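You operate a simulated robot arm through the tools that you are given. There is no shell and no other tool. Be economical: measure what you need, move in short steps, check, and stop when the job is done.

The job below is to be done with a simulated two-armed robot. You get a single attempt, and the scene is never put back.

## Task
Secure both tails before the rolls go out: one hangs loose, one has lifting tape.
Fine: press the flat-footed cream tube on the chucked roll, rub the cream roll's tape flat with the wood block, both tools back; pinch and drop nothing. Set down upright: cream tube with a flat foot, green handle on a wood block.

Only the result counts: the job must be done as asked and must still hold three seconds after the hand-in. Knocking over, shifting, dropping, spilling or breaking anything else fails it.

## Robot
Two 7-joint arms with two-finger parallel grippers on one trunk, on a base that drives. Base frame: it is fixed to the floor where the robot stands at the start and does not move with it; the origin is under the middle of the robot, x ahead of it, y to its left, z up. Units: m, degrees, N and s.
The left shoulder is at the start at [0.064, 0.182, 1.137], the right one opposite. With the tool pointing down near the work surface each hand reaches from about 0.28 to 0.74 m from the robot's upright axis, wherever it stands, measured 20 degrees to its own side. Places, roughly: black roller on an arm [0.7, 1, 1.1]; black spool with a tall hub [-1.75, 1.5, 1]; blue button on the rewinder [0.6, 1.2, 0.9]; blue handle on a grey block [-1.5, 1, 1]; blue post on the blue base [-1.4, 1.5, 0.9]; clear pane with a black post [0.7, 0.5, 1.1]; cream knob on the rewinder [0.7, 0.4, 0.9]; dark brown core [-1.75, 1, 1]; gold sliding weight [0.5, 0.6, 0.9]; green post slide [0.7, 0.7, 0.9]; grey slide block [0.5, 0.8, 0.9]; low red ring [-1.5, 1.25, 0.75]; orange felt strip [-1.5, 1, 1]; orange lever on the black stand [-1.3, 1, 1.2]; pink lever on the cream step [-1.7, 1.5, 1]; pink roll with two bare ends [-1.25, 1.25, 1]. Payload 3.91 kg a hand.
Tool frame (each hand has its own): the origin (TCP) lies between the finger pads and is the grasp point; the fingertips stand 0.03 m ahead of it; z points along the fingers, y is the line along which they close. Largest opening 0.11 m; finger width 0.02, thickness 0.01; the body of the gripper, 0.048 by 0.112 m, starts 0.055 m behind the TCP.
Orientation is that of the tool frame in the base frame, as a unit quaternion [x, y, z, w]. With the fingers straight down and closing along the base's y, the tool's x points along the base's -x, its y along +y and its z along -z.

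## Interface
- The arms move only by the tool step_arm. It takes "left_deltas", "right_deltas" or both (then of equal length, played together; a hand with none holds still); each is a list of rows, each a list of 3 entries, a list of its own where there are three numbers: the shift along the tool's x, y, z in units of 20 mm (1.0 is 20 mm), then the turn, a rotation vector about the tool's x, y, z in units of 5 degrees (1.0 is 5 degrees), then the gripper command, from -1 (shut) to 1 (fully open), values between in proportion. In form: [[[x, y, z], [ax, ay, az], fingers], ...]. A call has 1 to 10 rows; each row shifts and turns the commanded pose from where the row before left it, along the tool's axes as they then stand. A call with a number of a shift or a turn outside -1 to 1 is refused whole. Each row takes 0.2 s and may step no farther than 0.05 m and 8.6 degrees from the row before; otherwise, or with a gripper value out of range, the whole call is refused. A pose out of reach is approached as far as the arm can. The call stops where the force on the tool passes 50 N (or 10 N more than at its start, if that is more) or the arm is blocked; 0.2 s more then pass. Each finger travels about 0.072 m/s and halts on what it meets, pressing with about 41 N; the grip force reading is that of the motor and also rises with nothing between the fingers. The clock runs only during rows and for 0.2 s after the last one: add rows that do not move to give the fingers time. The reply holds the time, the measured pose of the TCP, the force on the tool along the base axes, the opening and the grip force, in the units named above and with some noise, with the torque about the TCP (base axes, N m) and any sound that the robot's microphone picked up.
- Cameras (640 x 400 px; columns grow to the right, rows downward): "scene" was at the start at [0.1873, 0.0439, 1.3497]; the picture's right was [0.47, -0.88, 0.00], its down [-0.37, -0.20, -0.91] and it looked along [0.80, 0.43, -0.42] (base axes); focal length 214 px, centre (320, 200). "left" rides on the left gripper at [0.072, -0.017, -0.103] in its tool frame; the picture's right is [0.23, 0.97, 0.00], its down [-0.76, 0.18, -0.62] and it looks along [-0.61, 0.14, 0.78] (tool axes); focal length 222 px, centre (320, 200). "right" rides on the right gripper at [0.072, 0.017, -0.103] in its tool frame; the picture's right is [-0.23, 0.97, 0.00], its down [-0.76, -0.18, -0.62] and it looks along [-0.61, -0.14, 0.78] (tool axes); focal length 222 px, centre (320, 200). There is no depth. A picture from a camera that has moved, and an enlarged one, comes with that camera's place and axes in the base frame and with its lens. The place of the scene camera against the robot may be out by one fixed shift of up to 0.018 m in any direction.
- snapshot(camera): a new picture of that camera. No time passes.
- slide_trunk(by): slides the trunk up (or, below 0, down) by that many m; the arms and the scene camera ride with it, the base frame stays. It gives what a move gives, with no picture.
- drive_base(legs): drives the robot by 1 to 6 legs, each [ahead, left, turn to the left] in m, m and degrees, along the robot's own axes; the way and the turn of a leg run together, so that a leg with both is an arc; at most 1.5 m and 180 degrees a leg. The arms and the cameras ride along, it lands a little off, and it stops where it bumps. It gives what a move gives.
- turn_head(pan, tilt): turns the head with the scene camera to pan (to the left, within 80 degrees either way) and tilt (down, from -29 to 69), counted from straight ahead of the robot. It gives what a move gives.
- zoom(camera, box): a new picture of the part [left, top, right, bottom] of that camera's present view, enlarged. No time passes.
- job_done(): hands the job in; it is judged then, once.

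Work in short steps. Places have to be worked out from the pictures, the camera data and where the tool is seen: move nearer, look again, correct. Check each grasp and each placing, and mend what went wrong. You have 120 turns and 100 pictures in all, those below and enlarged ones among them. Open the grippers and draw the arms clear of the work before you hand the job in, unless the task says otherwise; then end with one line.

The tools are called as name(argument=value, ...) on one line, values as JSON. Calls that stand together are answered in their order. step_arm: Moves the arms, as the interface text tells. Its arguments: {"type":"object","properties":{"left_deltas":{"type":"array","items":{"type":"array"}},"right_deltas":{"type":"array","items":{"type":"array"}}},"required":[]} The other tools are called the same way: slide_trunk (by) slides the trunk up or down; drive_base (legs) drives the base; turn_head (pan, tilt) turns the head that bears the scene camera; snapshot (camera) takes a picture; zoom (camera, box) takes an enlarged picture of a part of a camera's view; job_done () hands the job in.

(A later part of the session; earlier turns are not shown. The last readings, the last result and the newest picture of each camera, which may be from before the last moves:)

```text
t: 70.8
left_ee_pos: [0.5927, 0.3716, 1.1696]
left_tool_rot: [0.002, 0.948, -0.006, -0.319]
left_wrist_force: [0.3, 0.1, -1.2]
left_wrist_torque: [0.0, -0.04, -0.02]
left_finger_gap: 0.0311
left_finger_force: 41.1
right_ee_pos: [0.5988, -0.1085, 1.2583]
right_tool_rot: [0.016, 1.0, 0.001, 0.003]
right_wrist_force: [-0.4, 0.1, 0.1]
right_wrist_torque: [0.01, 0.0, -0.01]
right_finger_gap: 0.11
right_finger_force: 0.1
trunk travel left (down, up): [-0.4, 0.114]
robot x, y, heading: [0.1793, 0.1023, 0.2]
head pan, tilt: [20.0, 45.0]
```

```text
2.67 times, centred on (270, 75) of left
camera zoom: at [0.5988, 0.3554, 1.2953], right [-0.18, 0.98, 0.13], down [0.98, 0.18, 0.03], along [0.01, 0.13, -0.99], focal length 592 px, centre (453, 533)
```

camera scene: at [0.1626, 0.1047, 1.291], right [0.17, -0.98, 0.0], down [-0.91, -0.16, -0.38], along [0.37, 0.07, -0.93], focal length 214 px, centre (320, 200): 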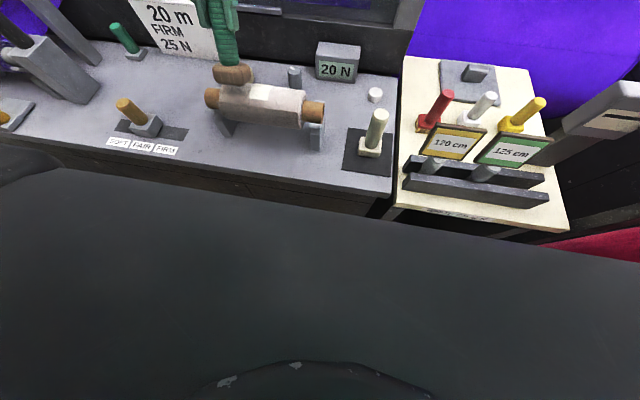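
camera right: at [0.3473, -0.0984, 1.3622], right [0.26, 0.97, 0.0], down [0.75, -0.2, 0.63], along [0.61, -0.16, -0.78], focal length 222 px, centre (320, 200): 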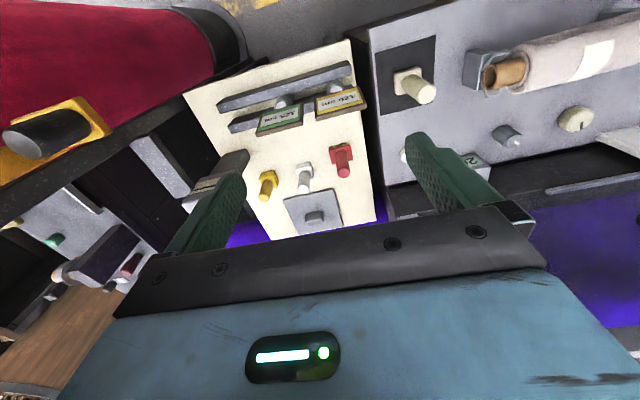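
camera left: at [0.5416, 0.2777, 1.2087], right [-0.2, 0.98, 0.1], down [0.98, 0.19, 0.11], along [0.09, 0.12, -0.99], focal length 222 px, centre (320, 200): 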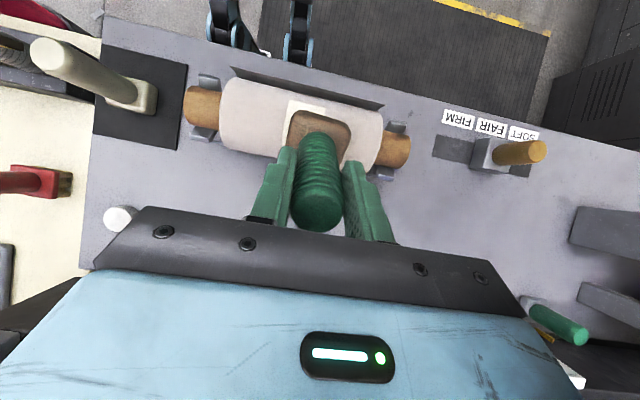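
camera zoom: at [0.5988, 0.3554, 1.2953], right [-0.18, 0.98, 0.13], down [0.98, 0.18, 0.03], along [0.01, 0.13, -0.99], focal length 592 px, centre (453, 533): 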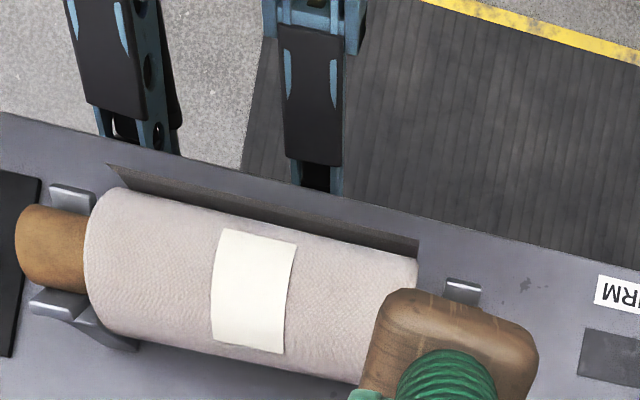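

Zoom closer on the tape's rear edge.

zoom(camera="left", box=[215, 75, 275, 140])

```text
6.15 times, centred on (245, 108) of left
camera zoom: at [0.5988, 0.3554, 1.2953], right [-0.18, 0.98, 0.13], down [0.98, 0.18, 0.03], along [0.01, 0.13, -0.99], focal length 1367 px, centre (782, 769)
```

zoom: 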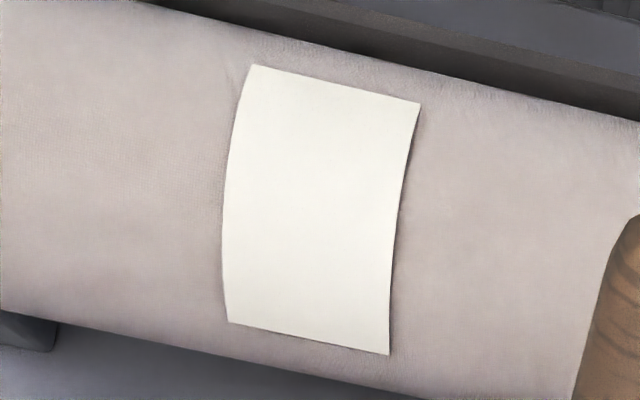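

The tape now looks flat on the rear. To compare properly I drive back to the earlier vantage and take the same close-up as before.

drive_base(legs=[[-0.178, -0.008, 0]])

zoom(camera="scene", box=[280, 180, 330, 212])

```text
t: 72.2
left_ee_pos: [0.4197, 0.3634, 1.1681]
left_tool_rot: [0.001, 0.948, -0.004, -0.319]
left_wrist_force: [-1.2, 0.2, -1.0]
left_wrist_torque: [0.0, -0.08, 0.02]
left_finger_gap: 0.0306
left_finger_force: 41.2
right_ee_pos: [0.4244, -0.1179, 1.2575]
right_tool_rot: [0.016, 1.0, 0.001, 0.002]
right_wrist_force: [-0.2, 0.5, 0.3]
right_wrist_torque: [0.0, 0.0, 0.0]
right_finger_gap: 0.1101
right_finger_force: 0.0
trunk travel left (down, up): [-0.4, 0.114]
robot x, y, heading: [0.0076, 0.0939, 0.2]
head pan, tilt: [20.0, 45.0]
```

```text
12.50 times, centred on (305, 196) of scene
camera zoom: at [0.1876, 0.1231, 1.3191], right [0.34, -0.94, 0.0], down [-0.66, -0.24, -0.71], along [0.66, 0.24, -0.71], focal length 2681 px, centre (508, 250)
```

zoom: 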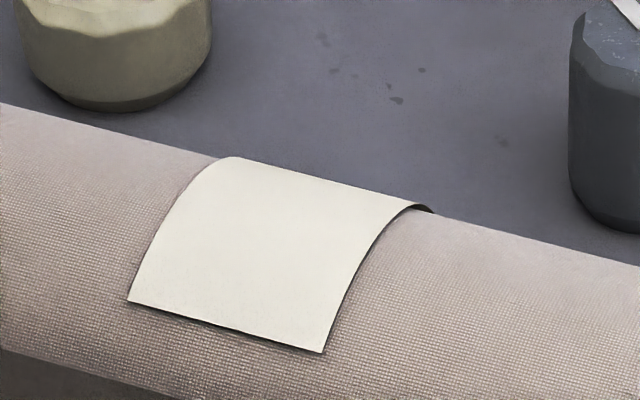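

The lifted end is the long rear end, reaching to about 75° down the back, beyond where the flat face touched. I'll wipe it with the upright block's front-bottom edge moving down the back of the roll. First drive forward and straighten the hand.

drive_base(legs=[[0.12, 0, 0]])

step_arm(left_deltas=[[[0, 0, 0], [0, -0.93, 0], -1], [[0, 0, 0], [0, -0.93, 0], -1], [[0, 0, 0], [0, -0.93, 0], -1], [[0, 0, 0], [0, -0.93, 0], -1], [[0, 0, 0], [0, -0.93, 0], -1], [[0, 0, 0], [0, -0.93, 0], -1], [[0, 0, 0], [0, -0.93, 0], -1], [[0, 0, 0], [0, -0.93, 0], -1], [[0, 0, 0], [0, 0, 0], -1]])

```text
t: 73.5
left_ee_pos: [0.5385, 0.3641, 1.1682]
left_tool_rot: [0.003, 0.948, -0.004, -0.319]
left_wrist_force: [0.2, -0.8, -0.2]
left_wrist_torque: [-0.02, -0.02, 0.01]
left_finger_gap: 0.0309
left_finger_force: 41.1
right_ee_pos: [0.542, -0.1183, 1.26]
right_tool_rot: [0.017, 1.0, 0.001, 0.002]
right_wrist_force: [0.4, 0.5, 0.1]
right_wrist_torque: [0.0, 0.02, -0.01]
right_finger_gap: 0.1099
right_finger_force: 0.1
trunk travel left (down, up): [-0.4, 0.114]
robot x, y, heading: [0.1252, 0.0924, 0.2]
head pan, tilt: [20.0, 45.0]
```

```text
t: 75.5
left_ee_pos: [0.5377, 0.363, 1.1684]
left_tool_rot: [0.0, 1.0, -0.005, 0.0]
left_wrist_force: [-0.2, -0.1, -1.3]
left_wrist_torque: [-0.01, 0.02, 0.01]
left_finger_gap: 0.0307
left_finger_force: 41.0
right_ee_pos: [0.5432, -0.1184, 1.2595]
right_tool_rot: [0.016, 1.0, 0.001, 0.003]
right_wrist_force: [0.0, -0.5, -0.2]
right_wrist_torque: [-0.01, -0.02, 0.0]
right_finger_gap: 0.1101
right_finger_force: 0.1
trunk travel left (down, up): [-0.4, 0.114]
robot x, y, heading: [0.1244, 0.0946, 0.1]
head pan, tilt: [20.0, 45.0]
```

Upright. Go to a pose 12 mm off the rear upper surface (45°) with the front-bottom edge.

step_arm(left_deltas=[[[-0.1, -0.9, 0], [-0.1, 0, 0], -1], [[-0.1, -0.9, 0], [0, 0, 0], -1], [[-0.1, -0.9, 0], [0, 0, 0], -1], [[0, -0.9, 0.5], [0, 0, 0], -1], [[0, -0.95, 0.6], [0, 0, 0], -1], [[0, 0, 0.9], [0, 0, 0], -1], [[0, 0, 0.9], [0, 0, 0], -1], [[0, 0, 0.9], [0, 0, 0], -1], [[0, 0, 0.15], [0, 0, 0], -1], [[0, 0, 0], [0, 0, 0], -1]])

zoom(camera="scene", box=[220, 170, 360, 270])

zoom(camera="left", box=[190, 50, 450, 212])

```text
t: 77.7
left_ee_pos: [0.545, 0.2738, 1.0892]
left_tool_rot: [0.0, 1.0, -0.001, 0.0]
left_wrist_force: [-0.4, -0.5, -1.4]
left_wrist_torque: [0.01, 0.0, 0.03]
left_finger_gap: 0.0306
left_finger_force: 41.2
right_ee_pos: [0.5424, -0.1169, 1.2579]
right_tool_rot: [0.018, 1.0, 0.0, 0.003]
right_wrist_force: [-0.4, -0.1, -0.6]
right_wrist_torque: [0.02, 0.01, -0.02]
right_finger_gap: 0.1102
right_finger_force: 0.1
trunk travel left (down, up): [-0.4, 0.114]
robot x, y, heading: [0.1223, 0.0966, 0.3]
head pan, tilt: [20.0, 45.0]
```

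```text
4.00 times, centred on (290, 220) of scene
camera zoom: at [0.3061, 0.1231, 1.3191], right [0.34, -0.94, 0.0], down [-0.66, -0.24, -0.71], along [0.66, 0.24, -0.71], focal length 858 px, centre (440, 120)
```

zoom: 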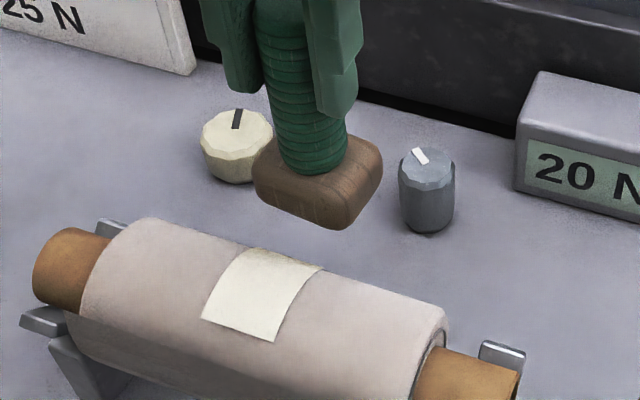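

```text
2.46 times, centred on (320, 131) of left
camera zoom: at [0.472, 0.2551, 1.1937], right [-0.23, 0.97, 0.0], down [0.76, 0.18, 0.62], along [0.61, 0.14, -0.78], focal length 547 px, centre (320, 370)
```

zoom: 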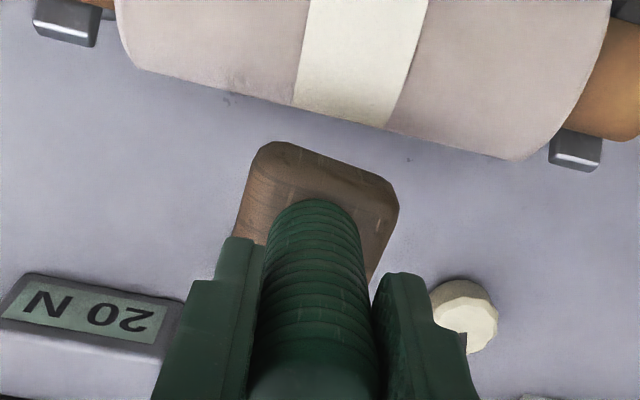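

Approach along the 45° radial.

step_arm(left_deltas=[[[0.15, 0, 0.15], [0, 0, 0], -1], [[0.15, 0, 0.15], [0, 0, 0], -1], [[0, 0, 0], [0, 0, 0], -1]])

step_arm(left_deltas=[[[0.07, 0, 0.07], [0, 0, 0], -1], [[0, 0, 0], [0, 0, 0], -1]])

step_arm(left_deltas=[[[0.07, 0, 0.07], [0, 0, 0], -1], [[0, 0, 0], [0, 0, 0], -1]])

```text
t: 78.5
left_ee_pos: [0.5379, 0.273, 1.0827]
left_tool_rot: [0.001, 1.0, -0.001, 0.0]
left_wrist_force: [-0.8, 0.9, -1.6]
left_wrist_torque: [0.01, -0.01, 0.03]
left_finger_gap: 0.0312
left_finger_force: 41.1
right_ee_pos: [0.5427, -0.1169, 1.2592]
right_tool_rot: [0.017, 1.0, 0.002, 0.002]
right_wrist_force: [0.4, -0.4, -0.2]
right_wrist_torque: [-0.01, -0.01, 0.01]
right_finger_gap: 0.11
right_finger_force: 0.1
trunk travel left (down, up): [-0.4, 0.114]
robot x, y, heading: [0.1221, 0.0932, 0.1]
head pan, tilt: [20.0, 45.0]
```

```text
t: 79.1
left_ee_pos: [0.5364, 0.2719, 1.0811]
left_tool_rot: [0.0, 1.0, -0.001, 0.001]
left_wrist_force: [-0.3, 1.4, -1.0]
left_wrist_torque: [-0.02, 0.0, -0.02]
left_finger_gap: 0.0306
left_finger_force: 41.5
right_ee_pos: [0.5418, -0.1169, 1.2594]
right_tool_rot: [0.017, 1.0, 0.0, 0.002]
right_wrist_force: [-0.3, 0.6, 0.3]
right_wrist_torque: [0.02, -0.01, 0.04]
right_finger_gap: 0.1099
right_finger_force: 0.0
trunk travel left (down, up): [-0.4, 0.114]
robot x, y, heading: [0.1243, 0.0926, 0.1]
head pan, tilt: [20.0, 45.0]
```

```text
t: 79.7
left_ee_pos: [0.5355, 0.2736, 1.0811]
left_tool_rot: [0.001, 1.0, -0.002, -0.001]
left_wrist_force: [0.7, 1.2, -1.1]
left_wrist_torque: [0.03, -0.01, 0.01]
left_finger_gap: 0.0307
left_finger_force: 41.2
right_ee_pos: [0.5418, -0.1181, 1.2579]
right_tool_rot: [0.017, 1.0, 0.001, 0.003]
right_wrist_force: [-0.2, -0.1, 0.6]
right_wrist_torque: [0.03, -0.02, 0.01]
right_finger_gap: 0.1101
right_finger_force: 0.1
trunk travel left (down, up): [-0.4, 0.114]
robot x, y, heading: [0.1219, 0.0953, 0.0]
head pan, tilt: [20.0, 45.0]
```

At the predicted contact; continue in small steps.

step_arm(left_deltas=[[[0.07, 0, 0.07], [0, 0, 0], -1], [[0, 0, 0], [0, 0, 0], -1]])

step_arm(left_deltas=[[[0.07, 0, 0.07], [0, 0, 0], -1], [[0, 0, 0], [0, 0, 0], -1]])

step_arm(left_deltas=[[[0.05, 0, 0.05], [0, 0, 0], -1], [[0, 0, 0], [0, 0, 0], -1]])

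```text
t: 80.3
left_ee_pos: [0.5337, 0.2721, 1.0799]
left_tool_rot: [0.001, 1.0, -0.001, 0.0]
left_wrist_force: [-0.7, 0.2, -1.7]
left_wrist_torque: [-0.02, 0.03, 0.0]
left_finger_gap: 0.0308
left_finger_force: 41.2
right_ee_pos: [0.5427, -0.1168, 1.2595]
right_tool_rot: [0.016, 1.0, 0.0, 0.003]
right_wrist_force: [0.0, -0.3, -1.0]
right_wrist_torque: [-0.02, 0.02, -0.01]
right_finger_gap: 0.1099
right_finger_force: 0.1
trunk travel left (down, up): [-0.4, 0.114]
robot x, y, heading: [0.125, 0.0948, 0.2]
head pan, tilt: [20.0, 45.0]
```

```text
t: 80.9
left_ee_pos: [0.5333, 0.2732, 1.0781]
left_tool_rot: [0.001, 1.0, -0.002, 0.002]
left_wrist_force: [3.5, 0.9, 10.3]
left_wrist_torque: [-0.23, -0.16, 0.05]
left_finger_gap: 0.0306
left_finger_force: 41.3
right_ee_pos: [0.543, -0.1179, 1.2592]
right_tool_rot: [0.016, 1.0, 0.001, 0.002]
right_wrist_force: [0.4, 0.1, -0.4]
right_wrist_torque: [0.02, -0.01, 0.0]
right_finger_gap: 0.1104
right_finger_force: 0.1
trunk travel left (down, up): [-0.4, 0.114]
robot x, y, heading: [0.1232, 0.0945, 0.1]
head pan, tilt: [20.0, 45.0]
```

```text
t: 81.5
left_ee_pos: [0.5331, 0.2731, 1.0788]
left_tool_rot: [0.0, 1.0, -0.002, 0.002]
left_wrist_force: [12.8, 1.9, 21.1]
left_wrist_torque: [-0.27, -0.82, 0.24]
left_finger_gap: 0.031
left_finger_force: 40.7
right_ee_pos: [0.542, -0.1179, 1.2588]
right_tool_rot: [0.017, 1.0, 0.001, 0.003]
right_wrist_force: [0.7, -0.5, 0.5]
right_wrist_torque: [0.0, -0.01, -0.03]
right_finger_gap: 0.1099
right_finger_force: 0.1
trunk travel left (down, up): [-0.4, 0.114]
robot x, y, heading: [0.1237, 0.0949, 0.3]
head pan, tilt: [20.0, 45.0]
```

Contact about 25 N. Ease slightly and wipe down the back along the arc from 45° to 75°.

step_arm(left_deltas=[[[-0.05, 0, -0.05], [0, 0, 0], -1], [[-0.16, 0, 0.19], [0, 0, 0], -1], [[-0.14, 0, 0.205], [0, 0, 0], -1], [[0, 0, 0], [0, 0, 0], -1]])

step_arm(left_deltas=[[[-0.11, 0, 0.22], [0, 0, 0], -1], [[-0.08, 0, 0.24], [0, 0, 0], -1], [[0, 0, 0], [0, 0, 0], -1]])

```text
t: 82.5
left_ee_pos: [0.5359, 0.2721, 1.0695]
left_tool_rot: [0.002, 1.0, 0.0, 0.0]
left_wrist_force: [0.5, -0.4, -0.4]
left_wrist_torque: [0.03, 0.01, -0.03]
left_finger_gap: 0.0307
left_finger_force: 41.3
right_ee_pos: [0.5417, -0.1167, 1.2593]
right_tool_rot: [0.016, 1.0, 0.001, 0.003]
right_wrist_force: [1.2, -0.2, -0.1]
right_wrist_torque: [0.01, -0.02, -0.02]
right_finger_gap: 0.1099
right_finger_force: 0.1
trunk travel left (down, up): [-0.4, 0.114]
robot x, y, heading: [0.1236, 0.0927, -0.0]
head pan, tilt: [20.0, 45.0]
```

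```text
t: 83.3
left_ee_pos: [0.5414, 0.2723, 1.0595]
left_tool_rot: [0.0, 1.0, -0.001, 0.0]
left_wrist_force: [0.9, 0.5, -0.7]
left_wrist_torque: [0.02, -0.01, -0.03]
left_finger_gap: 0.0308
left_finger_force: 41.4
right_ee_pos: [0.5423, -0.1173, 1.2595]
right_tool_rot: [0.017, 1.0, 0.001, 0.003]
right_wrist_force: [-0.5, -0.4, -0.6]
right_wrist_torque: [-0.03, -0.02, 0.01]
right_finger_gap: 0.11
right_finger_force: 0.0
trunk travel left (down, up): [-0.4, 0.114]
robot x, y, heading: [0.1281, 0.0906, -0.1]
head pan, tilt: [20.0, 45.0]
```

Contact was lost below 60°. Push gently toward the roll (−x) until there is some force.

step_arm(left_deltas=[[[0.1, 0, 0], [0, 0, 0], -1], [[0.05, 0, 0], [0, 0, 0], -1], [[0, 0, 0], [0, 0, 0], -1]])

step_arm(left_deltas=[[[0.08, 0, 0], [0, 0, 0], -1], [[0, 0, 0], [0, 0, 0], -1]])

step_arm(left_deltas=[[[0.08, 0, 0], [0, 0, 0], -1], [[0, 0, 0], [0, 0, 0], -1]])

```text
t: 84.1
left_ee_pos: [0.5409, 0.2712, 1.0607]
left_tool_rot: [0.001, 1.0, -0.001, 0.001]
left_wrist_force: [6.4, -0.2, 1.2]
left_wrist_torque: [-0.05, -0.66, 0.18]
left_finger_gap: 0.0308
left_finger_force: 40.5
right_ee_pos: [0.5433, -0.1185, 1.2589]
right_tool_rot: [0.017, 1.0, 0.001, 0.003]
right_wrist_force: [0.5, -0.3, 0.1]
right_wrist_torque: [-0.02, -0.03, -0.04]
right_finger_gap: 0.11
right_finger_force: 0.1
trunk travel left (down, up): [-0.4, 0.114]
robot x, y, heading: [0.128, 0.0941, 0.4]
head pan, tilt: [20.0, 45.0]
```

```text
t: 84.7
left_ee_pos: [0.541, 0.2723, 1.0601]
left_tool_rot: [0.0, 1.0, -0.001, 0.0]
left_wrist_force: [12.2, 2.8, 2.8]
left_wrist_torque: [0.11, -1.18, 0.3]
left_finger_gap: 0.031
left_finger_force: 40.9
right_ee_pos: [0.544, -0.1182, 1.2583]
right_tool_rot: [0.016, 1.0, 0.001, 0.002]
right_wrist_force: [-0.3, -0.2, -0.6]
right_wrist_torque: [0.03, 0.03, 0.0]
right_finger_gap: 0.11
right_finger_force: 0.0
trunk travel left (down, up): [-0.4, 0.114]
robot x, y, heading: [0.1224, 0.0935, -0.2]
head pan, tilt: [20.0, 45.0]
```

```text
t: 85.3
left_ee_pos: [0.5351, 0.2719, 1.0604]
left_tool_rot: [0.001, 1.0, -0.001, -0.001]
left_wrist_force: [-0.5, -0.2, 4.4]
left_wrist_torque: [0.1, 0.07, 0.01]
left_finger_gap: 0.0307
left_finger_force: 41.3
right_ee_pos: [0.5417, -0.1173, 1.2591]
right_tool_rot: [0.016, 1.0, 0.001, 0.003]
right_wrist_force: [0.4, 1.2, 0.3]
right_wrist_torque: [0.02, 0.02, 0.01]
right_finger_gap: 0.1099
right_finger_force: 0.0
trunk travel left (down, up): [-0.4, 0.114]
robot x, y, heading: [0.1232, 0.0912, 0.3]
head pan, tilt: [20.0, 45.0]
```

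The x reading jumped 6 mm and the force dropped – I back off in +x and look at the roll at once.

step_arm(left_deltas=[[[-0.3, 0, 0], [0, 0, 0], -1], [[-0.3, 0, -0.3], [0, 0, 0], -1], [[0, 0, -1], [0, 0, 0], -1], [[0, 0, -1], [0, 0, 0], -1], [[0, 0.5, -1], [0, 0, 0], -1], [[0, 1, -1], [0, 0, 0], -1], [[0, 1, 0], [0, 0, 0], -1], [[0, 1, 0], [0, 0, 0], -1], [[0, 0, 0], [0, 0, 0], -1]])

zoom(camera="scene", box=[210, 190, 370, 310])

zoom(camera="left", box=[150, 0, 410, 162])

```text
t: 87.3
left_ee_pos: [0.5467, 0.3423, 1.1484]
left_tool_rot: [0.002, 1.0, -0.001, 0.0]
left_wrist_force: [-0.5, -0.8, -0.8]
left_wrist_torque: [0.04, 0.01, -0.01]
left_finger_gap: 0.0307
left_finger_force: 41.2
right_ee_pos: [0.5423, -0.118, 1.2581]
right_tool_rot: [0.017, 1.0, 0.001, 0.002]
right_wrist_force: [-0.4, -0.8, -0.5]
right_wrist_torque: [0.03, -0.01, -0.03]
right_finger_gap: 0.11
right_finger_force: 0.0
trunk travel left (down, up): [-0.4, 0.114]
robot x, y, heading: [0.1206, 0.0937, -0.0]
head pan, tilt: [20.0, 45.0]
```

```text
3.33 times, centred on (290, 250) of scene
camera zoom: at [0.3063, 0.1227, 1.319], right [0.34, -0.94, 0.0], down [-0.66, -0.24, -0.71], along [0.66, 0.24, -0.71], focal length 715 px, centre (420, 33)
```

zoom: 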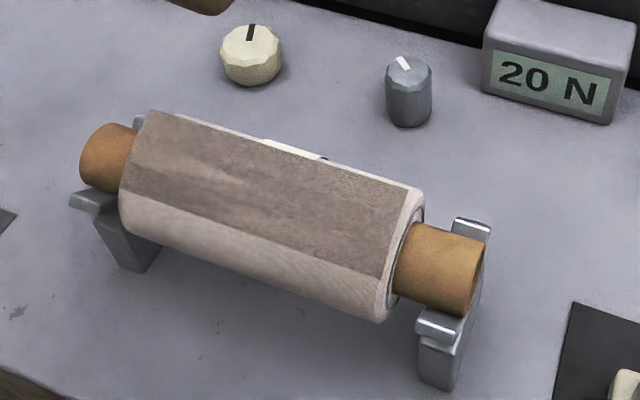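

```text
2.46 times, centred on (280, 81) of left
camera zoom: at [0.4751, 0.3244, 1.2516], right [-0.22, 0.97, 0.0], down [0.76, 0.18, 0.62], along [0.61, 0.14, -0.78], focal length 547 px, centre (418, 493)
```

zoom: 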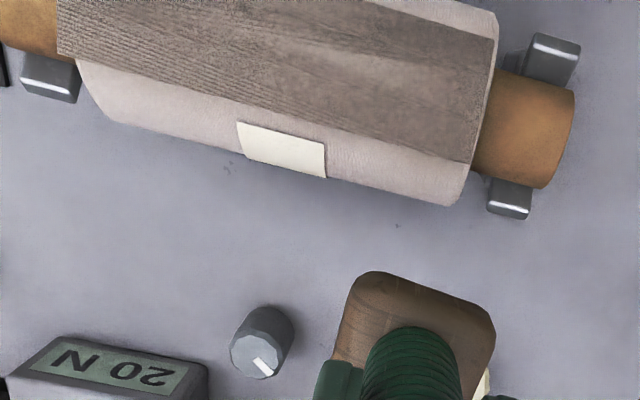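

The roll is free to turn in its cradle: my push turned it ~75° backward, so the tape is now on the rear. That also helps: I can turn it by friction to bring the tape (and its lifted end) on top. I place the block on top and will drag it toward me with light pressure.

step_arm(left_deltas=[[[0.5, -0.9, 0], [0, 0, 0], -1], [[0.5, -0.9, 0], [0, 0, 0], -1], [[0.5, -0.9, 0.5], [0, 0, 0], -1], [[0.4, -0.8, 0.7], [0, 0, 0], -1], [[0, 0, 0.6], [0, 0, 0], -1], [[0, 0, 0.2], [0, 0, 0], -1], [[0, 0, 0.2], [0, 0, 0], -1], [[0, 0, 0], [0, 0, 0], -1]])

zoom(camera="scene", box=[210, 190, 370, 310])

```text
t: 89.1
left_ee_pos: [0.5087, 0.2728, 1.1027]
left_tool_rot: [0.001, 1.0, -0.001, 0.001]
left_wrist_force: [0.5, 0.4, -1.0]
left_wrist_torque: [0.0, 0.01, 0.03]
left_finger_gap: 0.0309
left_finger_force: 41.0
right_ee_pos: [0.5418, -0.1171, 1.259]
right_tool_rot: [0.016, 1.0, 0.0, 0.004]
right_wrist_force: [-0.4, 0.1, 0.5]
right_wrist_torque: [0.01, 0.01, 0.01]
right_finger_gap: 0.1099
right_finger_force: 0.1
trunk travel left (down, up): [-0.4, 0.114]
robot x, y, heading: [0.1227, 0.0964, 0.1]
head pan, tilt: [20.0, 45.0]
```

```text
3.33 times, centred on (290, 250) of scene
camera zoom: at [0.306, 0.1232, 1.3191], right [0.34, -0.94, 0.0], down [-0.66, -0.24, -0.71], along [0.66, 0.24, -0.71], focal length 715 px, centre (420, 33)
```

zoom: 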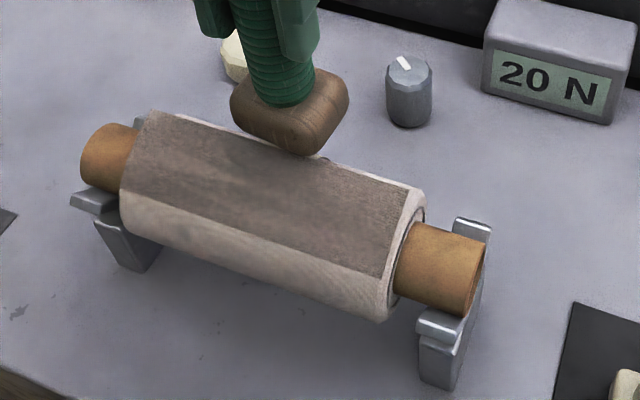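

Descend to contact.

step_arm(left_deltas=[[[0, 0, 0.2], [0, 0, 0], -1], [[0, 0, 0.15], [0, 0, 0], -1], [[0, 0, 0], [0, 0, 0], -1]])

step_arm(left_deltas=[[[0, 0, 0.1], [0, 0, 0], -1], [[0, 0, 0], [0, 0, 0], -1]])

step_arm(left_deltas=[[[0, 0, 0.06], [0, 0, 0], -1], [[0, 0, 0], [0, 0, 0], -1]])

```text
t: 89.9
left_ee_pos: [0.5094, 0.2719, 1.0948]
left_tool_rot: [0.0, 1.0, -0.001, 0.0]
left_wrist_force: [0.2, 0.2, -1.5]
left_wrist_torque: [-0.03, 0.02, 0.0]
left_finger_gap: 0.031
left_finger_force: 41.4
right_ee_pos: [0.543, -0.1169, 1.2597]
right_tool_rot: [0.017, 1.0, 0.001, 0.003]
right_wrist_force: [-0.2, 0.6, 0.3]
right_wrist_torque: [-0.01, 0.02, -0.02]
right_finger_gap: 0.1096
right_finger_force: 0.0
trunk travel left (down, up): [-0.4, 0.114]
robot x, y, heading: [0.1225, 0.0939, 0.1]
head pan, tilt: [20.0, 45.0]
```

```text
t: 90.5
left_ee_pos: [0.5092, 0.2728, 1.0935]
left_tool_rot: [0.001, 1.0, -0.001, 0.0]
left_wrist_force: [-0.5, -0.1, -1.7]
left_wrist_torque: [-0.01, 0.03, 0.0]
left_finger_gap: 0.0307
left_finger_force: 40.5
right_ee_pos: [0.5419, -0.1184, 1.2584]
right_tool_rot: [0.017, 1.0, 0.0, 0.003]
right_wrist_force: [-0.3, -1.3, 0.4]
right_wrist_torque: [0.04, 0.01, 0.0]
right_finger_gap: 0.1098
right_finger_force: 0.1
trunk travel left (down, up): [-0.4, 0.114]
robot x, y, heading: [0.1256, 0.0922, 0.1]
head pan, tilt: [20.0, 45.0]
```

```text
t: 91.1
left_ee_pos: [0.5094, 0.273, 1.0926]
left_tool_rot: [0.001, 1.0, -0.001, 0.0]
left_wrist_force: [0.5, -0.5, -1.4]
left_wrist_torque: [0.03, -0.02, 0.03]
left_finger_gap: 0.0307
left_finger_force: 40.6
right_ee_pos: [0.5418, -0.1176, 1.2586]
right_tool_rot: [0.017, 1.0, 0.0, 0.003]
right_wrist_force: [-0.4, 0.4, 0.9]
right_wrist_torque: [0.01, -0.01, 0.03]
right_finger_gap: 0.1099
right_finger_force: 0.0
trunk travel left (down, up): [-0.4, 0.114]
robot x, y, heading: [0.1259, 0.0953, 0.1]
head pan, tilt: [20.0, 45.0]
```

Not touching yet; a bit further.

step_arm(left_deltas=[[[0, 0, 0.06], [0, 0, 0], -1], [[0, 0, 0], [0, 0, 0], -1]])

step_arm(left_deltas=[[[0, 0, 0.06], [0, 0, 0], -1], [[0, 0, 0], [0, 0, 0], -1]])

```text
t: 91.7
left_ee_pos: [0.509, 0.2724, 1.0916]
left_tool_rot: [0.001, 1.0, -0.001, 0.0]
left_wrist_force: [0.0, 0.6, 0.1]
left_wrist_torque: [0.02, 0.06, -0.02]
left_finger_gap: 0.0307
left_finger_force: 40.9
right_ee_pos: [0.5423, -0.1178, 1.259]
right_tool_rot: [0.016, 1.0, 0.001, 0.002]
right_wrist_force: [0.2, 0.4, 0.0]
right_wrist_torque: [-0.02, -0.03, -0.02]
right_finger_gap: 0.11
right_finger_force: 0.0
trunk travel left (down, up): [-0.4, 0.114]
robot x, y, heading: [0.1222, 0.0969, -0.0]
head pan, tilt: [20.0, 45.0]
```

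```text
t: 92.3
left_ee_pos: [0.5096, 0.273, 1.0901]
left_tool_rot: [0.002, 1.0, -0.001, 0.001]
left_wrist_force: [-0.2, 0.9, 0.7]
left_wrist_torque: [0.06, 0.0, 0.0]
left_finger_gap: 0.0308
left_finger_force: 40.9
right_ee_pos: [0.5431, -0.1177, 1.2603]
right_tool_rot: [0.016, 1.0, 0.001, 0.002]
right_wrist_force: [0.4, -0.5, 0.0]
right_wrist_torque: [0.01, 0.03, 0.01]
right_finger_gap: 0.1101
right_finger_force: 0.0
trunk travel left (down, up): [-0.4, 0.114]
robot x, y, heading: [0.1254, 0.0917, -0.1]
head pan, tilt: [20.0, 45.0]
```

Light contact. Press 1 mm more and drag 15 mm toward me, then check the rotation.

step_arm(left_deltas=[[[0, 0, 0.06], [0, 0, 0], -1], [[0.25, 0, 0], [0, 0, 0], -1], [[0.25, 0, 0], [0, 0, 0], -1], [[0.25, 0, 0], [0, 0, 0], -1], [[0, 0, 0], [0, 0, 0], -1]])

zoom(camera="scene", box=[210, 190, 370, 310])

```text
t: 93.5
left_ee_pos: [0.4937, 0.2718, 1.0903]
left_tool_rot: [0.0, 1.0, -0.001, 0.001]
left_wrist_force: [5.0, -0.4, 20.2]
left_wrist_torque: [0.15, -0.37, 0.0]
left_finger_gap: 0.0311
left_finger_force: 41.3
right_ee_pos: [0.5416, -0.118, 1.2583]
right_tool_rot: [0.016, 1.0, 0.001, 0.002]
right_wrist_force: [-0.3, -0.1, 0.4]
right_wrist_torque: [0.01, 0.0, 0.0]
right_finger_gap: 0.11
right_finger_force: 0.1
trunk travel left (down, up): [-0.4, 0.114]
robot x, y, heading: [0.1228, 0.0955, -0.1]
head pan, tilt: [20.0, 45.0]
```

```text
3.33 times, centred on (290, 250) of scene
camera zoom: at [0.3056, 0.1225, 1.3192], right [0.34, -0.94, 0.0], down [-0.66, -0.24, -0.71], along [0.66, 0.24, -0.71], focal length 715 px, centre (420, 33)
```

zoom: 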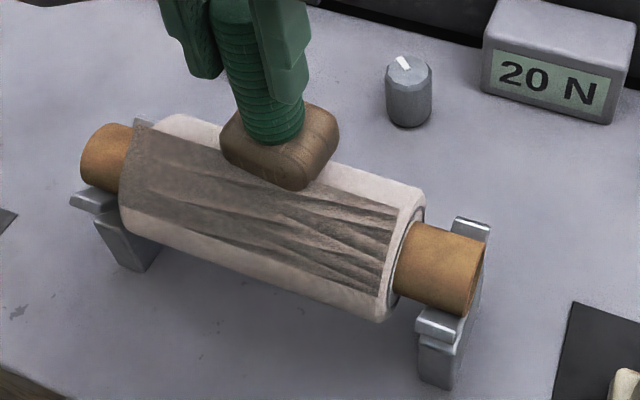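

It turns: the roll rotated back about 25°. Continue dragging 20 mm.

step_arm(left_deltas=[[[0.25, 0, -0.02], [0, 0, 0], -1], [[0.25, 0, 0], [0, 0, 0], -1], [[0.25, 0, 0], [0, 0, 0], -1], [[0.25, 0, 0], [0, 0, 0], -1], [[0, 0, 0], [0, 0, 0], -1]])

zoom(camera="scene", box=[210, 190, 370, 310])

```text
t: 94.7
left_ee_pos: [0.4719, 0.2735, 1.0893]
left_tool_rot: [0.002, 1.0, 0.0, 0.0]
left_wrist_force: [2.1, 0.2, 7.9]
left_wrist_torque: [0.12, -0.32, -0.05]
left_finger_gap: 0.0306
left_finger_force: 41.1
right_ee_pos: [0.5404, -0.1162, 1.2597]
right_tool_rot: [0.017, 1.0, 0.001, 0.003]
right_wrist_force: [0.0, -0.6, 0.0]
right_wrist_torque: [0.01, -0.01, -0.02]
right_finger_gap: 0.1099
right_finger_force: 0.1
trunk travel left (down, up): [-0.4, 0.114]
robot x, y, heading: [0.1257, 0.0949, -0.1]
head pan, tilt: [20.0, 45.0]
```

```text
3.33 times, centred on (290, 250) of scene
camera zoom: at [0.3059, 0.1229, 1.3191], right [0.34, -0.94, 0.0], down [-0.66, -0.24, -0.71], along [0.66, 0.24, -0.71], focal length 715 px, centre (420, 33)
```

zoom: 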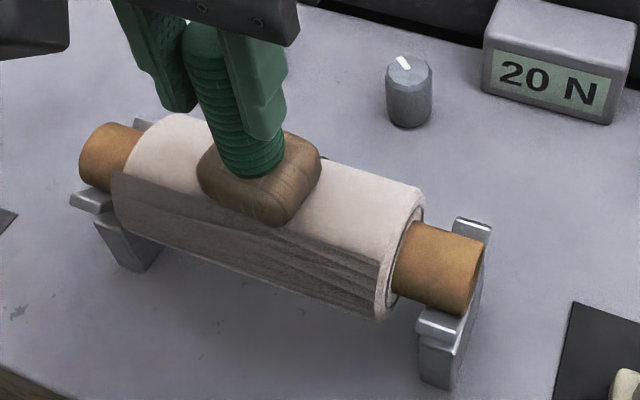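

Nearly restored. Lift, go back, and take another drag stroke so the tape's far end comes up.

step_arm(left_deltas=[[[0, 0, -0.8], [0, 0, 0], -1], [[-1, 0, 0], [0, 0, 0], -1], [[-1, 0, 0], [0, 0, 0], -1], [[0, 0, 0], [0, 0, 0], -1]])

zoom(camera="scene", box=[210, 190, 370, 310])

zoom(camera="left", box=[190, 0, 450, 162])

```text
t: 95.7
left_ee_pos: [0.5143, 0.273, 1.1047]
left_tool_rot: [0.002, 1.0, -0.001, 0.0]
left_wrist_force: [-0.3, 0.7, -2.4]
left_wrist_torque: [0.0, 0.05, 0.01]
left_finger_gap: 0.0308
left_finger_force: 41.0
right_ee_pos: [0.5422, -0.1176, 1.2595]
right_tool_rot: [0.017, 1.0, 0.001, 0.002]
right_wrist_force: [0.1, -0.6, 0.8]
right_wrist_torque: [-0.02, 0.0, -0.03]
right_finger_gap: 0.1099
right_finger_force: 0.1
trunk travel left (down, up): [-0.4, 0.114]
robot x, y, heading: [0.1228, 0.0964, 0.1]
head pan, tilt: [20.0, 45.0]
```

```text
3.33 times, centred on (290, 250) of scene
camera zoom: at [0.3057, 0.1232, 1.3191], right [0.34, -0.94, 0.0], down [-0.66, -0.24, -0.71], along [0.66, 0.24, -0.71], focal length 715 px, centre (420, 33)
```

zoom: 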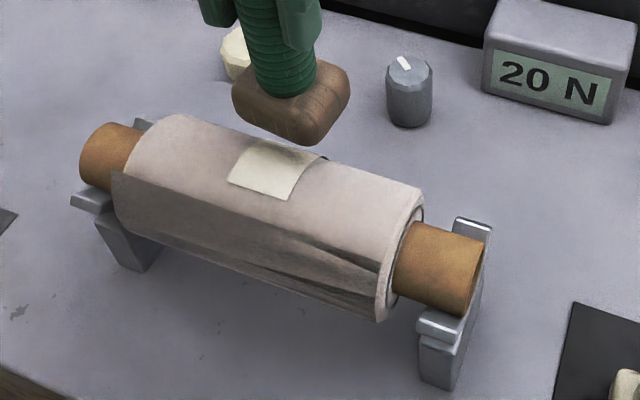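

```text
2.46 times, centred on (320, 81) of left
camera zoom: at [0.4419, 0.2558, 1.2092], right [-0.22, 0.97, 0.0], down [0.76, 0.18, 0.62], along [0.61, 0.14, -0.78], focal length 547 px, centre (320, 493)
```

zoom: 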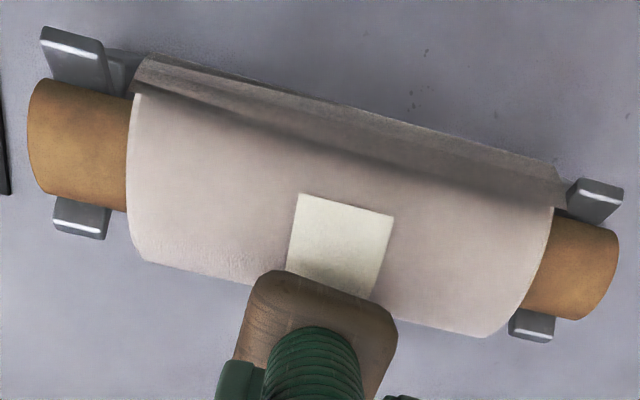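

Back almost at the original angle. Descend to contact and drag forward about 38 mm to bring the tape's far end on top.

step_arm(left_deltas=[[[0, 0, 0.4], [0, 0, 0], -1], [[0, 0, 0.26], [0, 0, 0], -1], [[0, 0, 0.08], [0, 0, 0], -1], [[0.25, 0, 0], [0, 0, 0], -1], [[0.25, 0, 0], [0, 0, 0], -1], [[0.25, 0, 0], [0, 0, 0], -1], [[0.25, 0, 0], [0, 0, 0], -1], [[0.25, 0, 0], [0, 0, 0], -1], [[0.25, 0, 0], [0, 0, 0], -1], [[0, 0, 0], [0, 0, 0], -1]])

zoom(camera="scene", box=[210, 190, 370, 310])

```text
t: 97.9
left_ee_pos: [0.4843, 0.2718, 1.0908]
left_tool_rot: [0.001, 1.0, -0.001, 0.0]
left_wrist_force: [-0.7, 0.2, -1.9]
left_wrist_torque: [0.02, 0.02, -0.01]
left_finger_gap: 0.031
left_finger_force: 41.1
right_ee_pos: [0.5411, -0.1176, 1.2592]
right_tool_rot: [0.016, 1.0, 0.0, 0.003]
right_wrist_force: [0.1, 0.1, -0.3]
right_wrist_torque: [0.0, -0.01, 0.0]
right_finger_gap: 0.1102
right_finger_force: 0.1
trunk travel left (down, up): [-0.4, 0.114]
robot x, y, heading: [0.1244, 0.0962, -0.1]
head pan, tilt: [20.0, 45.0]
```

```text
3.33 times, centred on (290, 250) of scene
camera zoom: at [0.3062, 0.1231, 1.319], right [0.34, -0.94, 0.0], down [-0.66, -0.24, -0.71], along [0.66, 0.24, -0.71], focal length 715 px, centre (420, 33)
```

zoom: 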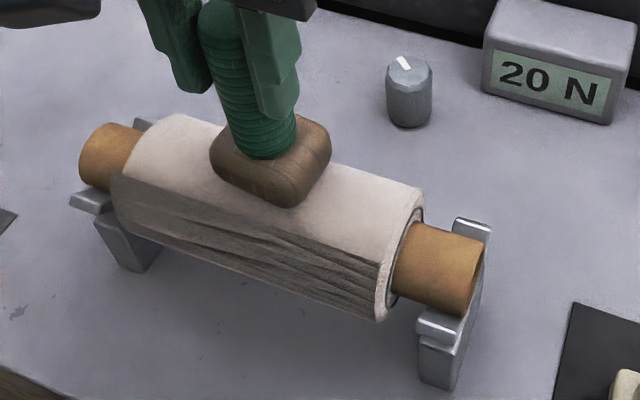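

No contact force; slide back, press 2 mm lower, and drag again.

step_arm(left_deltas=[[[-0.65, 0, -0.2], [0, 0, 0], -1], [[-0.65, 0, 0], [0, 0, 0], -1], [[0, 0, 0.2], [0, 0, 0], -1], [[0, 0, 0.07], [0, 0, 0], -1], [[0, 0, 0], [0, 0, 0], -1]])

step_arm(left_deltas=[[[0, 0, 0.05], [0, 0, 0], -1], [[0, 0, 0], [0, 0, 0], -1]])

```text
t: 99.1
left_ee_pos: [0.5114, 0.2726, 1.089]
left_tool_rot: [0.0, 1.0, -0.001, 0.002]
left_wrist_force: [1.1, 2.0, 10.1]
left_wrist_torque: [-0.07, 0.07, 0.0]
left_finger_gap: 0.0309
left_finger_force: 40.3
right_ee_pos: [0.5424, -0.1165, 1.2594]
right_tool_rot: [0.016, 1.0, 0.001, 0.003]
right_wrist_force: [0.0, 0.8, -0.1]
right_wrist_torque: [-0.01, 0.03, 0.01]
right_finger_gap: 0.1096
right_finger_force: 0.1
trunk travel left (down, up): [-0.4, 0.114]
robot x, y, heading: [0.1192, 0.0936, -0.0]
head pan, tilt: [20.0, 45.0]
```

```text
t: 99.7
left_ee_pos: [0.5108, 0.2733, 1.0892]
left_tool_rot: [0.001, 1.0, -0.001, 0.002]
left_wrist_force: [2.9, 3.1, 23.0]
left_wrist_torque: [-0.21, 0.06, 0.04]
left_finger_gap: 0.0308
left_finger_force: 41.4
right_ee_pos: [0.5404, -0.1178, 1.2604]
right_tool_rot: [0.016, 1.0, 0.001, 0.003]
right_wrist_force: [-0.4, 0.5, 0.1]
right_wrist_torque: [0.01, -0.02, 0.01]
right_finger_gap: 0.1099
right_finger_force: 0.1
trunk travel left (down, up): [-0.4, 0.114]
robot x, y, heading: [0.1262, 0.0937, 0.1]
head pan, tilt: [20.0, 45.0]
```

Good contact (24 N). Drag forward 35 mm.

step_arm(left_deltas=[[[0.25, 0, -0.03], [0, 0, 0], -1], [[0.25, 0, 0], [0, 0, 0], -1], [[0.25, 0, 0], [0, 0, 0], -1], [[0.25, 0, 0], [0, 0, 0], -1], [[0.25, 0, 0], [0, 0, 0], -1], [[0.25, 0, 0], [0, 0, 0], -1], [[0.25, 0, 0], [0, 0, 0], -1], [[0, 0, 0], [0, 0, 0], -1]])

zoom(camera="scene", box=[210, 190, 370, 310])

```text
t: 101.5
left_ee_pos: [0.4733, 0.2712, 1.0888]
left_tool_rot: [0.001, 1.0, 0.0, -0.002]
left_wrist_force: [0.9, -1.9, 6.1]
left_wrist_torque: [-0.16, -0.18, 0.0]
left_finger_gap: 0.0309
left_finger_force: 40.9
right_ee_pos: [0.5423, -0.1187, 1.259]
right_tool_rot: [0.017, 1.0, 0.001, 0.002]
right_wrist_force: [0.1, -0.7, 0.0]
right_wrist_torque: [0.0, 0.01, -0.01]
right_finger_gap: 0.1099
right_finger_force: 0.1
trunk travel left (down, up): [-0.4, 0.114]
robot x, y, heading: [0.1221, 0.0947, 0.3]
head pan, tilt: [20.0, 45.0]
```

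```text
3.33 times, centred on (290, 250) of scene
camera zoom: at [0.3058, 0.1227, 1.319], right [0.34, -0.94, 0.0], down [-0.66, -0.24, -0.71], along [0.66, 0.24, -0.71], focal length 715 px, centre (420, 33)
```

zoom: 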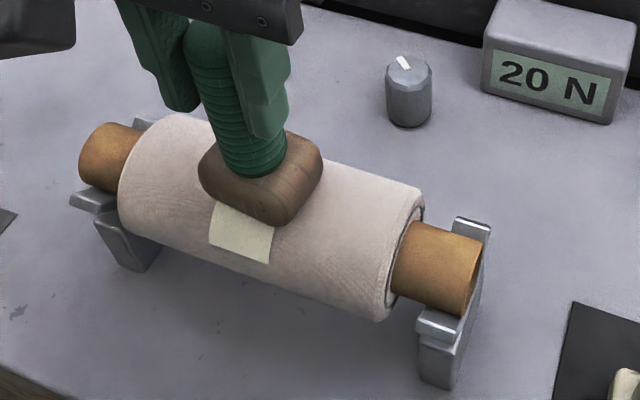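

The roll turned about 60° forward. Lift off and look at the tape's far end.

step_arm(left_deltas=[[[0, 0, -1], [0, 0, 0], -1], [[-0.5, 0, -0.5], [0, 0, 0], -1], [[-1, 0, 0], [0, 0, 0], -1], [[-1, 0, 0], [0, 0, 0], -1], [[-0.5, 0, 0], [0, 0, 0], -1], [[0, 0, 0], [0, 0, 0], -1]])

zoom(camera="scene", box=[240, 210, 320, 270])

zoom(camera="left", box=[190, 0, 450, 162])

```text
t: 102.9
left_ee_pos: [0.5356, 0.2723, 1.1196]
left_tool_rot: [0.001, 1.0, -0.002, 0.0]
left_wrist_force: [0.0, 0.4, -1.8]
left_wrist_torque: [-0.03, 0.02, 0.01]
left_finger_gap: 0.0304
left_finger_force: 40.7
right_ee_pos: [0.5409, -0.1171, 1.2591]
right_tool_rot: [0.017, 1.0, 0.001, 0.002]
right_wrist_force: [-0.6, -0.5, -0.4]
right_wrist_torque: [0.03, -0.04, -0.01]
right_finger_gap: 0.1099
right_finger_force: 0.1
trunk travel left (down, up): [-0.4, 0.114]
robot x, y, heading: [0.1225, 0.1002, 0.1]
head pan, tilt: [20.0, 45.0]
```

```text
6.67 times, centred on (280, 240) of scene
camera zoom: at [0.306, 0.1232, 1.3191], right [0.34, -0.94, 0.0], down [-0.66, -0.24, -0.71], along [0.66, 0.24, -0.71], focal length 1430 px, centre (587, -67)
```

zoom: 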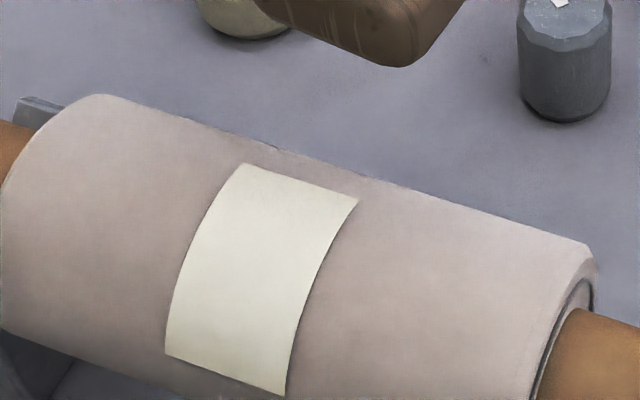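

```text
2.46 times, centred on (320, 81) of left
camera zoom: at [0.4638, 0.2544, 1.2229], right [-0.22, 0.97, 0.0], down [0.76, 0.18, 0.62], along [0.61, 0.14, -0.78], focal length 547 px, centre (320, 493)
```

zoom: 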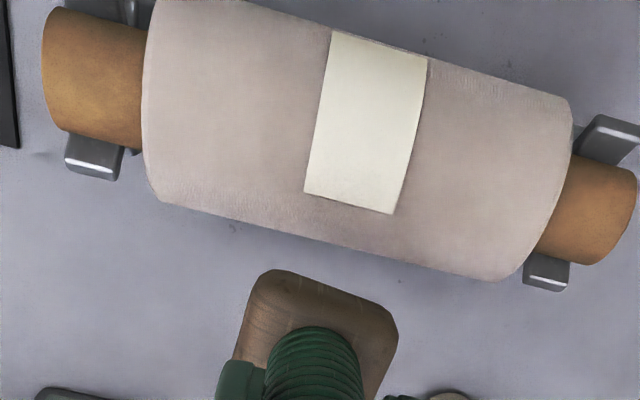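

The tape looks flat, with its far end now at about 26° behind the top. One more pressing drag so that the end passes under the block, then rub sideways on it.

step_arm(left_deltas=[[[0.6, 0, 0], [0, 0, 0], -1], [[0.65, 0, 0.5], [0, 0, 0], -1], [[0, 0, 0.6], [0, 0, 0], -1], [[0, 0, 0.4], [0, 0, 0], -1], [[0, 0, 0.08], [0, 0, 0], -1], [[0, 0, 0], [0, 0, 0], -1]])

step_arm(left_deltas=[[[0.2, 0, 0], [0, 0, 0], -1], [[0.2, 0, 0], [0, 0, 0], -1], [[0.2, 0, 0], [0, 0, 0], -1], [[0, 0, 0], [0, 0, 0], -1]])

```text
t: 104.3
left_ee_pos: [0.5098, 0.2722, 1.0889]
left_tool_rot: [0.001, 1.0, -0.001, 0.002]
left_wrist_force: [1.4, 4.2, 15.9]
left_wrist_torque: [-0.02, 0.05, -0.03]
left_finger_gap: 0.0308
left_finger_force: 40.8
right_ee_pos: [0.5427, -0.1167, 1.2591]
right_tool_rot: [0.015, 1.0, 0.001, 0.002]
right_wrist_force: [-0.1, -0.1, -0.5]
right_wrist_torque: [-0.01, 0.02, 0.02]
right_finger_gap: 0.11
right_finger_force: 0.0
trunk travel left (down, up): [-0.4, 0.114]
robot x, y, heading: [0.124, 0.0929, 0.0]
head pan, tilt: [20.0, 45.0]
```

```text
t: 105.3
left_ee_pos: [0.4989, 0.2713, 1.0887]
left_tool_rot: [0.001, 1.0, -0.002, 0.002]
left_wrist_force: [6.9, -1.6, 31.1]
left_wrist_torque: [-0.27, -0.43, 0.1]
left_finger_gap: 0.0309
left_finger_force: 41.1
right_ee_pos: [0.5414, -0.1183, 1.2586]
right_tool_rot: [0.017, 1.0, 0.002, 0.003]
right_wrist_force: [0.5, 0.3, 1.4]
right_wrist_torque: [-0.01, 0.02, -0.01]
right_finger_gap: 0.1099
right_finger_force: 0.1
trunk travel left (down, up): [-0.4, 0.114]
robot x, y, heading: [0.1229, 0.0952, -0.2]
head pan, tilt: [20.0, 45.0]
```

31 N over the tape's end. Ease slightly, rub sideways ±8 mm twice.

step_arm(left_deltas=[[[0, -0.2, -0.04], [0, 0, 0], -1], [[0, -0.2, 0], [0, 0, 0], -1], [[0, 0.2, 0], [0, 0, 0], -1], [[0, 0.2, 0], [0, 0, 0], -1], [[0, 0.2, 0], [0, 0, 0], -1], [[0, 0.2, 0], [0, 0, 0], -1], [[0, -0.2, 0], [0, 0, 0], -1], [[0, -0.2, 0], [0, 0, 0], -1], [[0, 0, 0], [0, 0, 0], -1]])

step_arm(left_deltas=[[[-0.2, 0, 0], [0, 0, 0], -1], [[-0.2, 0, 0], [0, 0, 0], -1], [[-0.2, 0, 0], [0, 0, 0], -1], [[0, 0, -1], [0, 0, 0], -1], [[0, 0, -1], [0, 0, 0], -1], [[0, 1, -1], [0, 0, 0], -1], [[0, 1, 0], [0, 0, 0], -1], [[0, 1, 0], [0, 0, 0], -1], [[0, 0, 0], [0, 0, 0], -1]])

zoom(camera="scene", box=[210, 190, 370, 310])

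zoom(camera="left", box=[150, 0, 410, 162])

```text
t: 107.3
left_ee_pos: [0.4976, 0.2746, 1.0882]
left_tool_rot: [0.001, 1.0, 0.001, 0.0]
left_wrist_force: [-0.9, 14.5, 19.3]
left_wrist_torque: [1.23, 0.28, -0.12]
left_finger_gap: 0.0308
left_finger_force: 41.2
right_ee_pos: [0.5408, -0.1148, 1.2597]
right_tool_rot: [0.015, 1.0, 0.0, 0.003]
right_wrist_force: [-0.7, -0.2, 0.3]
right_wrist_torque: [0.0, -0.03, 0.01]
right_finger_gap: 0.11
right_finger_force: 0.1
trunk travel left (down, up): [-0.4, 0.114]
robot x, y, heading: [0.1263, 0.1001, 0.4]
head pan, tilt: [20.0, 45.0]
```

```text
t: 109.3
left_ee_pos: [0.5089, 0.3306, 1.1476]
left_tool_rot: [0.002, 1.0, -0.001, 0.0]
left_wrist_force: [0.4, -0.5, -1.1]
left_wrist_torque: [-0.02, 0.03, 0.03]
left_finger_gap: 0.0303
left_finger_force: 41.1
right_ee_pos: [0.5414, -0.1178, 1.2591]
right_tool_rot: [0.016, 1.0, 0.001, 0.003]
right_wrist_force: [-0.2, -0.2, -0.2]
right_wrist_torque: [-0.02, 0.02, 0.02]
right_finger_gap: 0.11
right_finger_force: 0.0
trunk travel left (down, up): [-0.4, 0.114]
robot x, y, heading: [0.1263, 0.0975, 0.0]
head pan, tilt: [20.0, 45.0]
```

```text
3.33 times, centred on (290, 250) of scene
camera zoom: at [0.3062, 0.1228, 1.3191], right [0.34, -0.94, 0.0], down [-0.66, -0.24, -0.71], along [0.66, 0.24, -0.71], focal length 715 px, centre (420, 33)
```

zoom: 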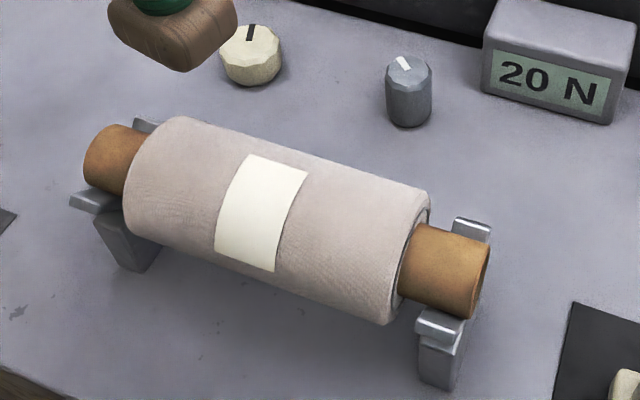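

```text
2.46 times, centred on (280, 81) of left
camera zoom: at [0.4383, 0.3126, 1.2512], right [-0.22, 0.97, 0.0], down [0.76, 0.18, 0.62], along [0.61, 0.14, -0.78], focal length 547 px, centre (418, 493)
```

zoom: 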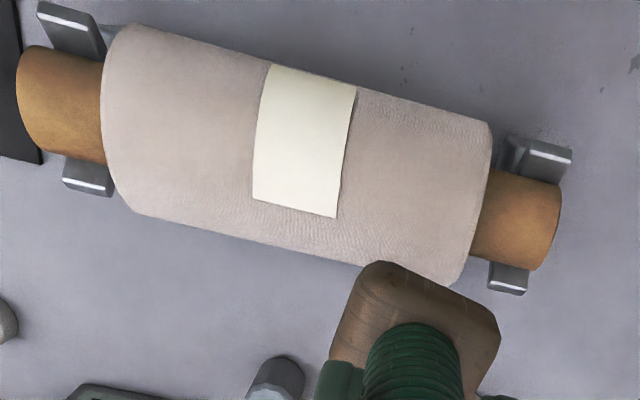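

The whole tape lies flat. Now return the wood block: drive back to about (0.05, 0.345).

drive_base(legs=[[-0.076, 0, 0], [0, 0.248, 0]])

snapshot(camera="left")

```text
t: 112.7
left_ee_pos: [0.4338, 0.5743, 1.1465]
left_tool_rot: [0.002, 1.0, -0.001, 0.0]
left_wrist_force: [0.5, -0.2, -0.9]
left_wrist_torque: [0.03, 0.02, 0.01]
left_finger_gap: 0.0302
left_finger_force: 40.7
right_ee_pos: [0.4653, 0.1254, 1.2596]
right_tool_rot: [0.016, 1.0, 0.0, 0.003]
right_wrist_force: [-0.3, 0.2, 0.3]
right_wrist_torque: [0.03, 0.01, 0.03]
right_finger_gap: 0.11
right_finger_force: 0.1
trunk travel left (down, up): [-0.4, 0.114]
robot x, y, heading: [0.0476, 0.3342, 0.4]
head pan, tilt: [20.0, 45.0]
```

```text
29 pictures are left
camera left: at [0.3618, 0.5555, 1.2511], right [-0.22, 0.97, 0.0], down [0.76, 0.18, 0.62], along [0.61, 0.14, -0.78], focal length 222 px, centre (320, 200)
```

left: 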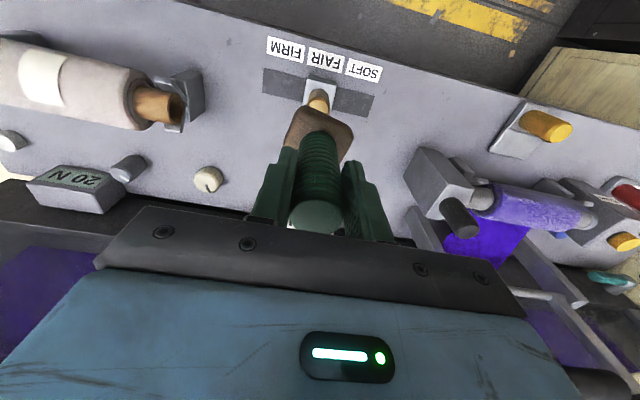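

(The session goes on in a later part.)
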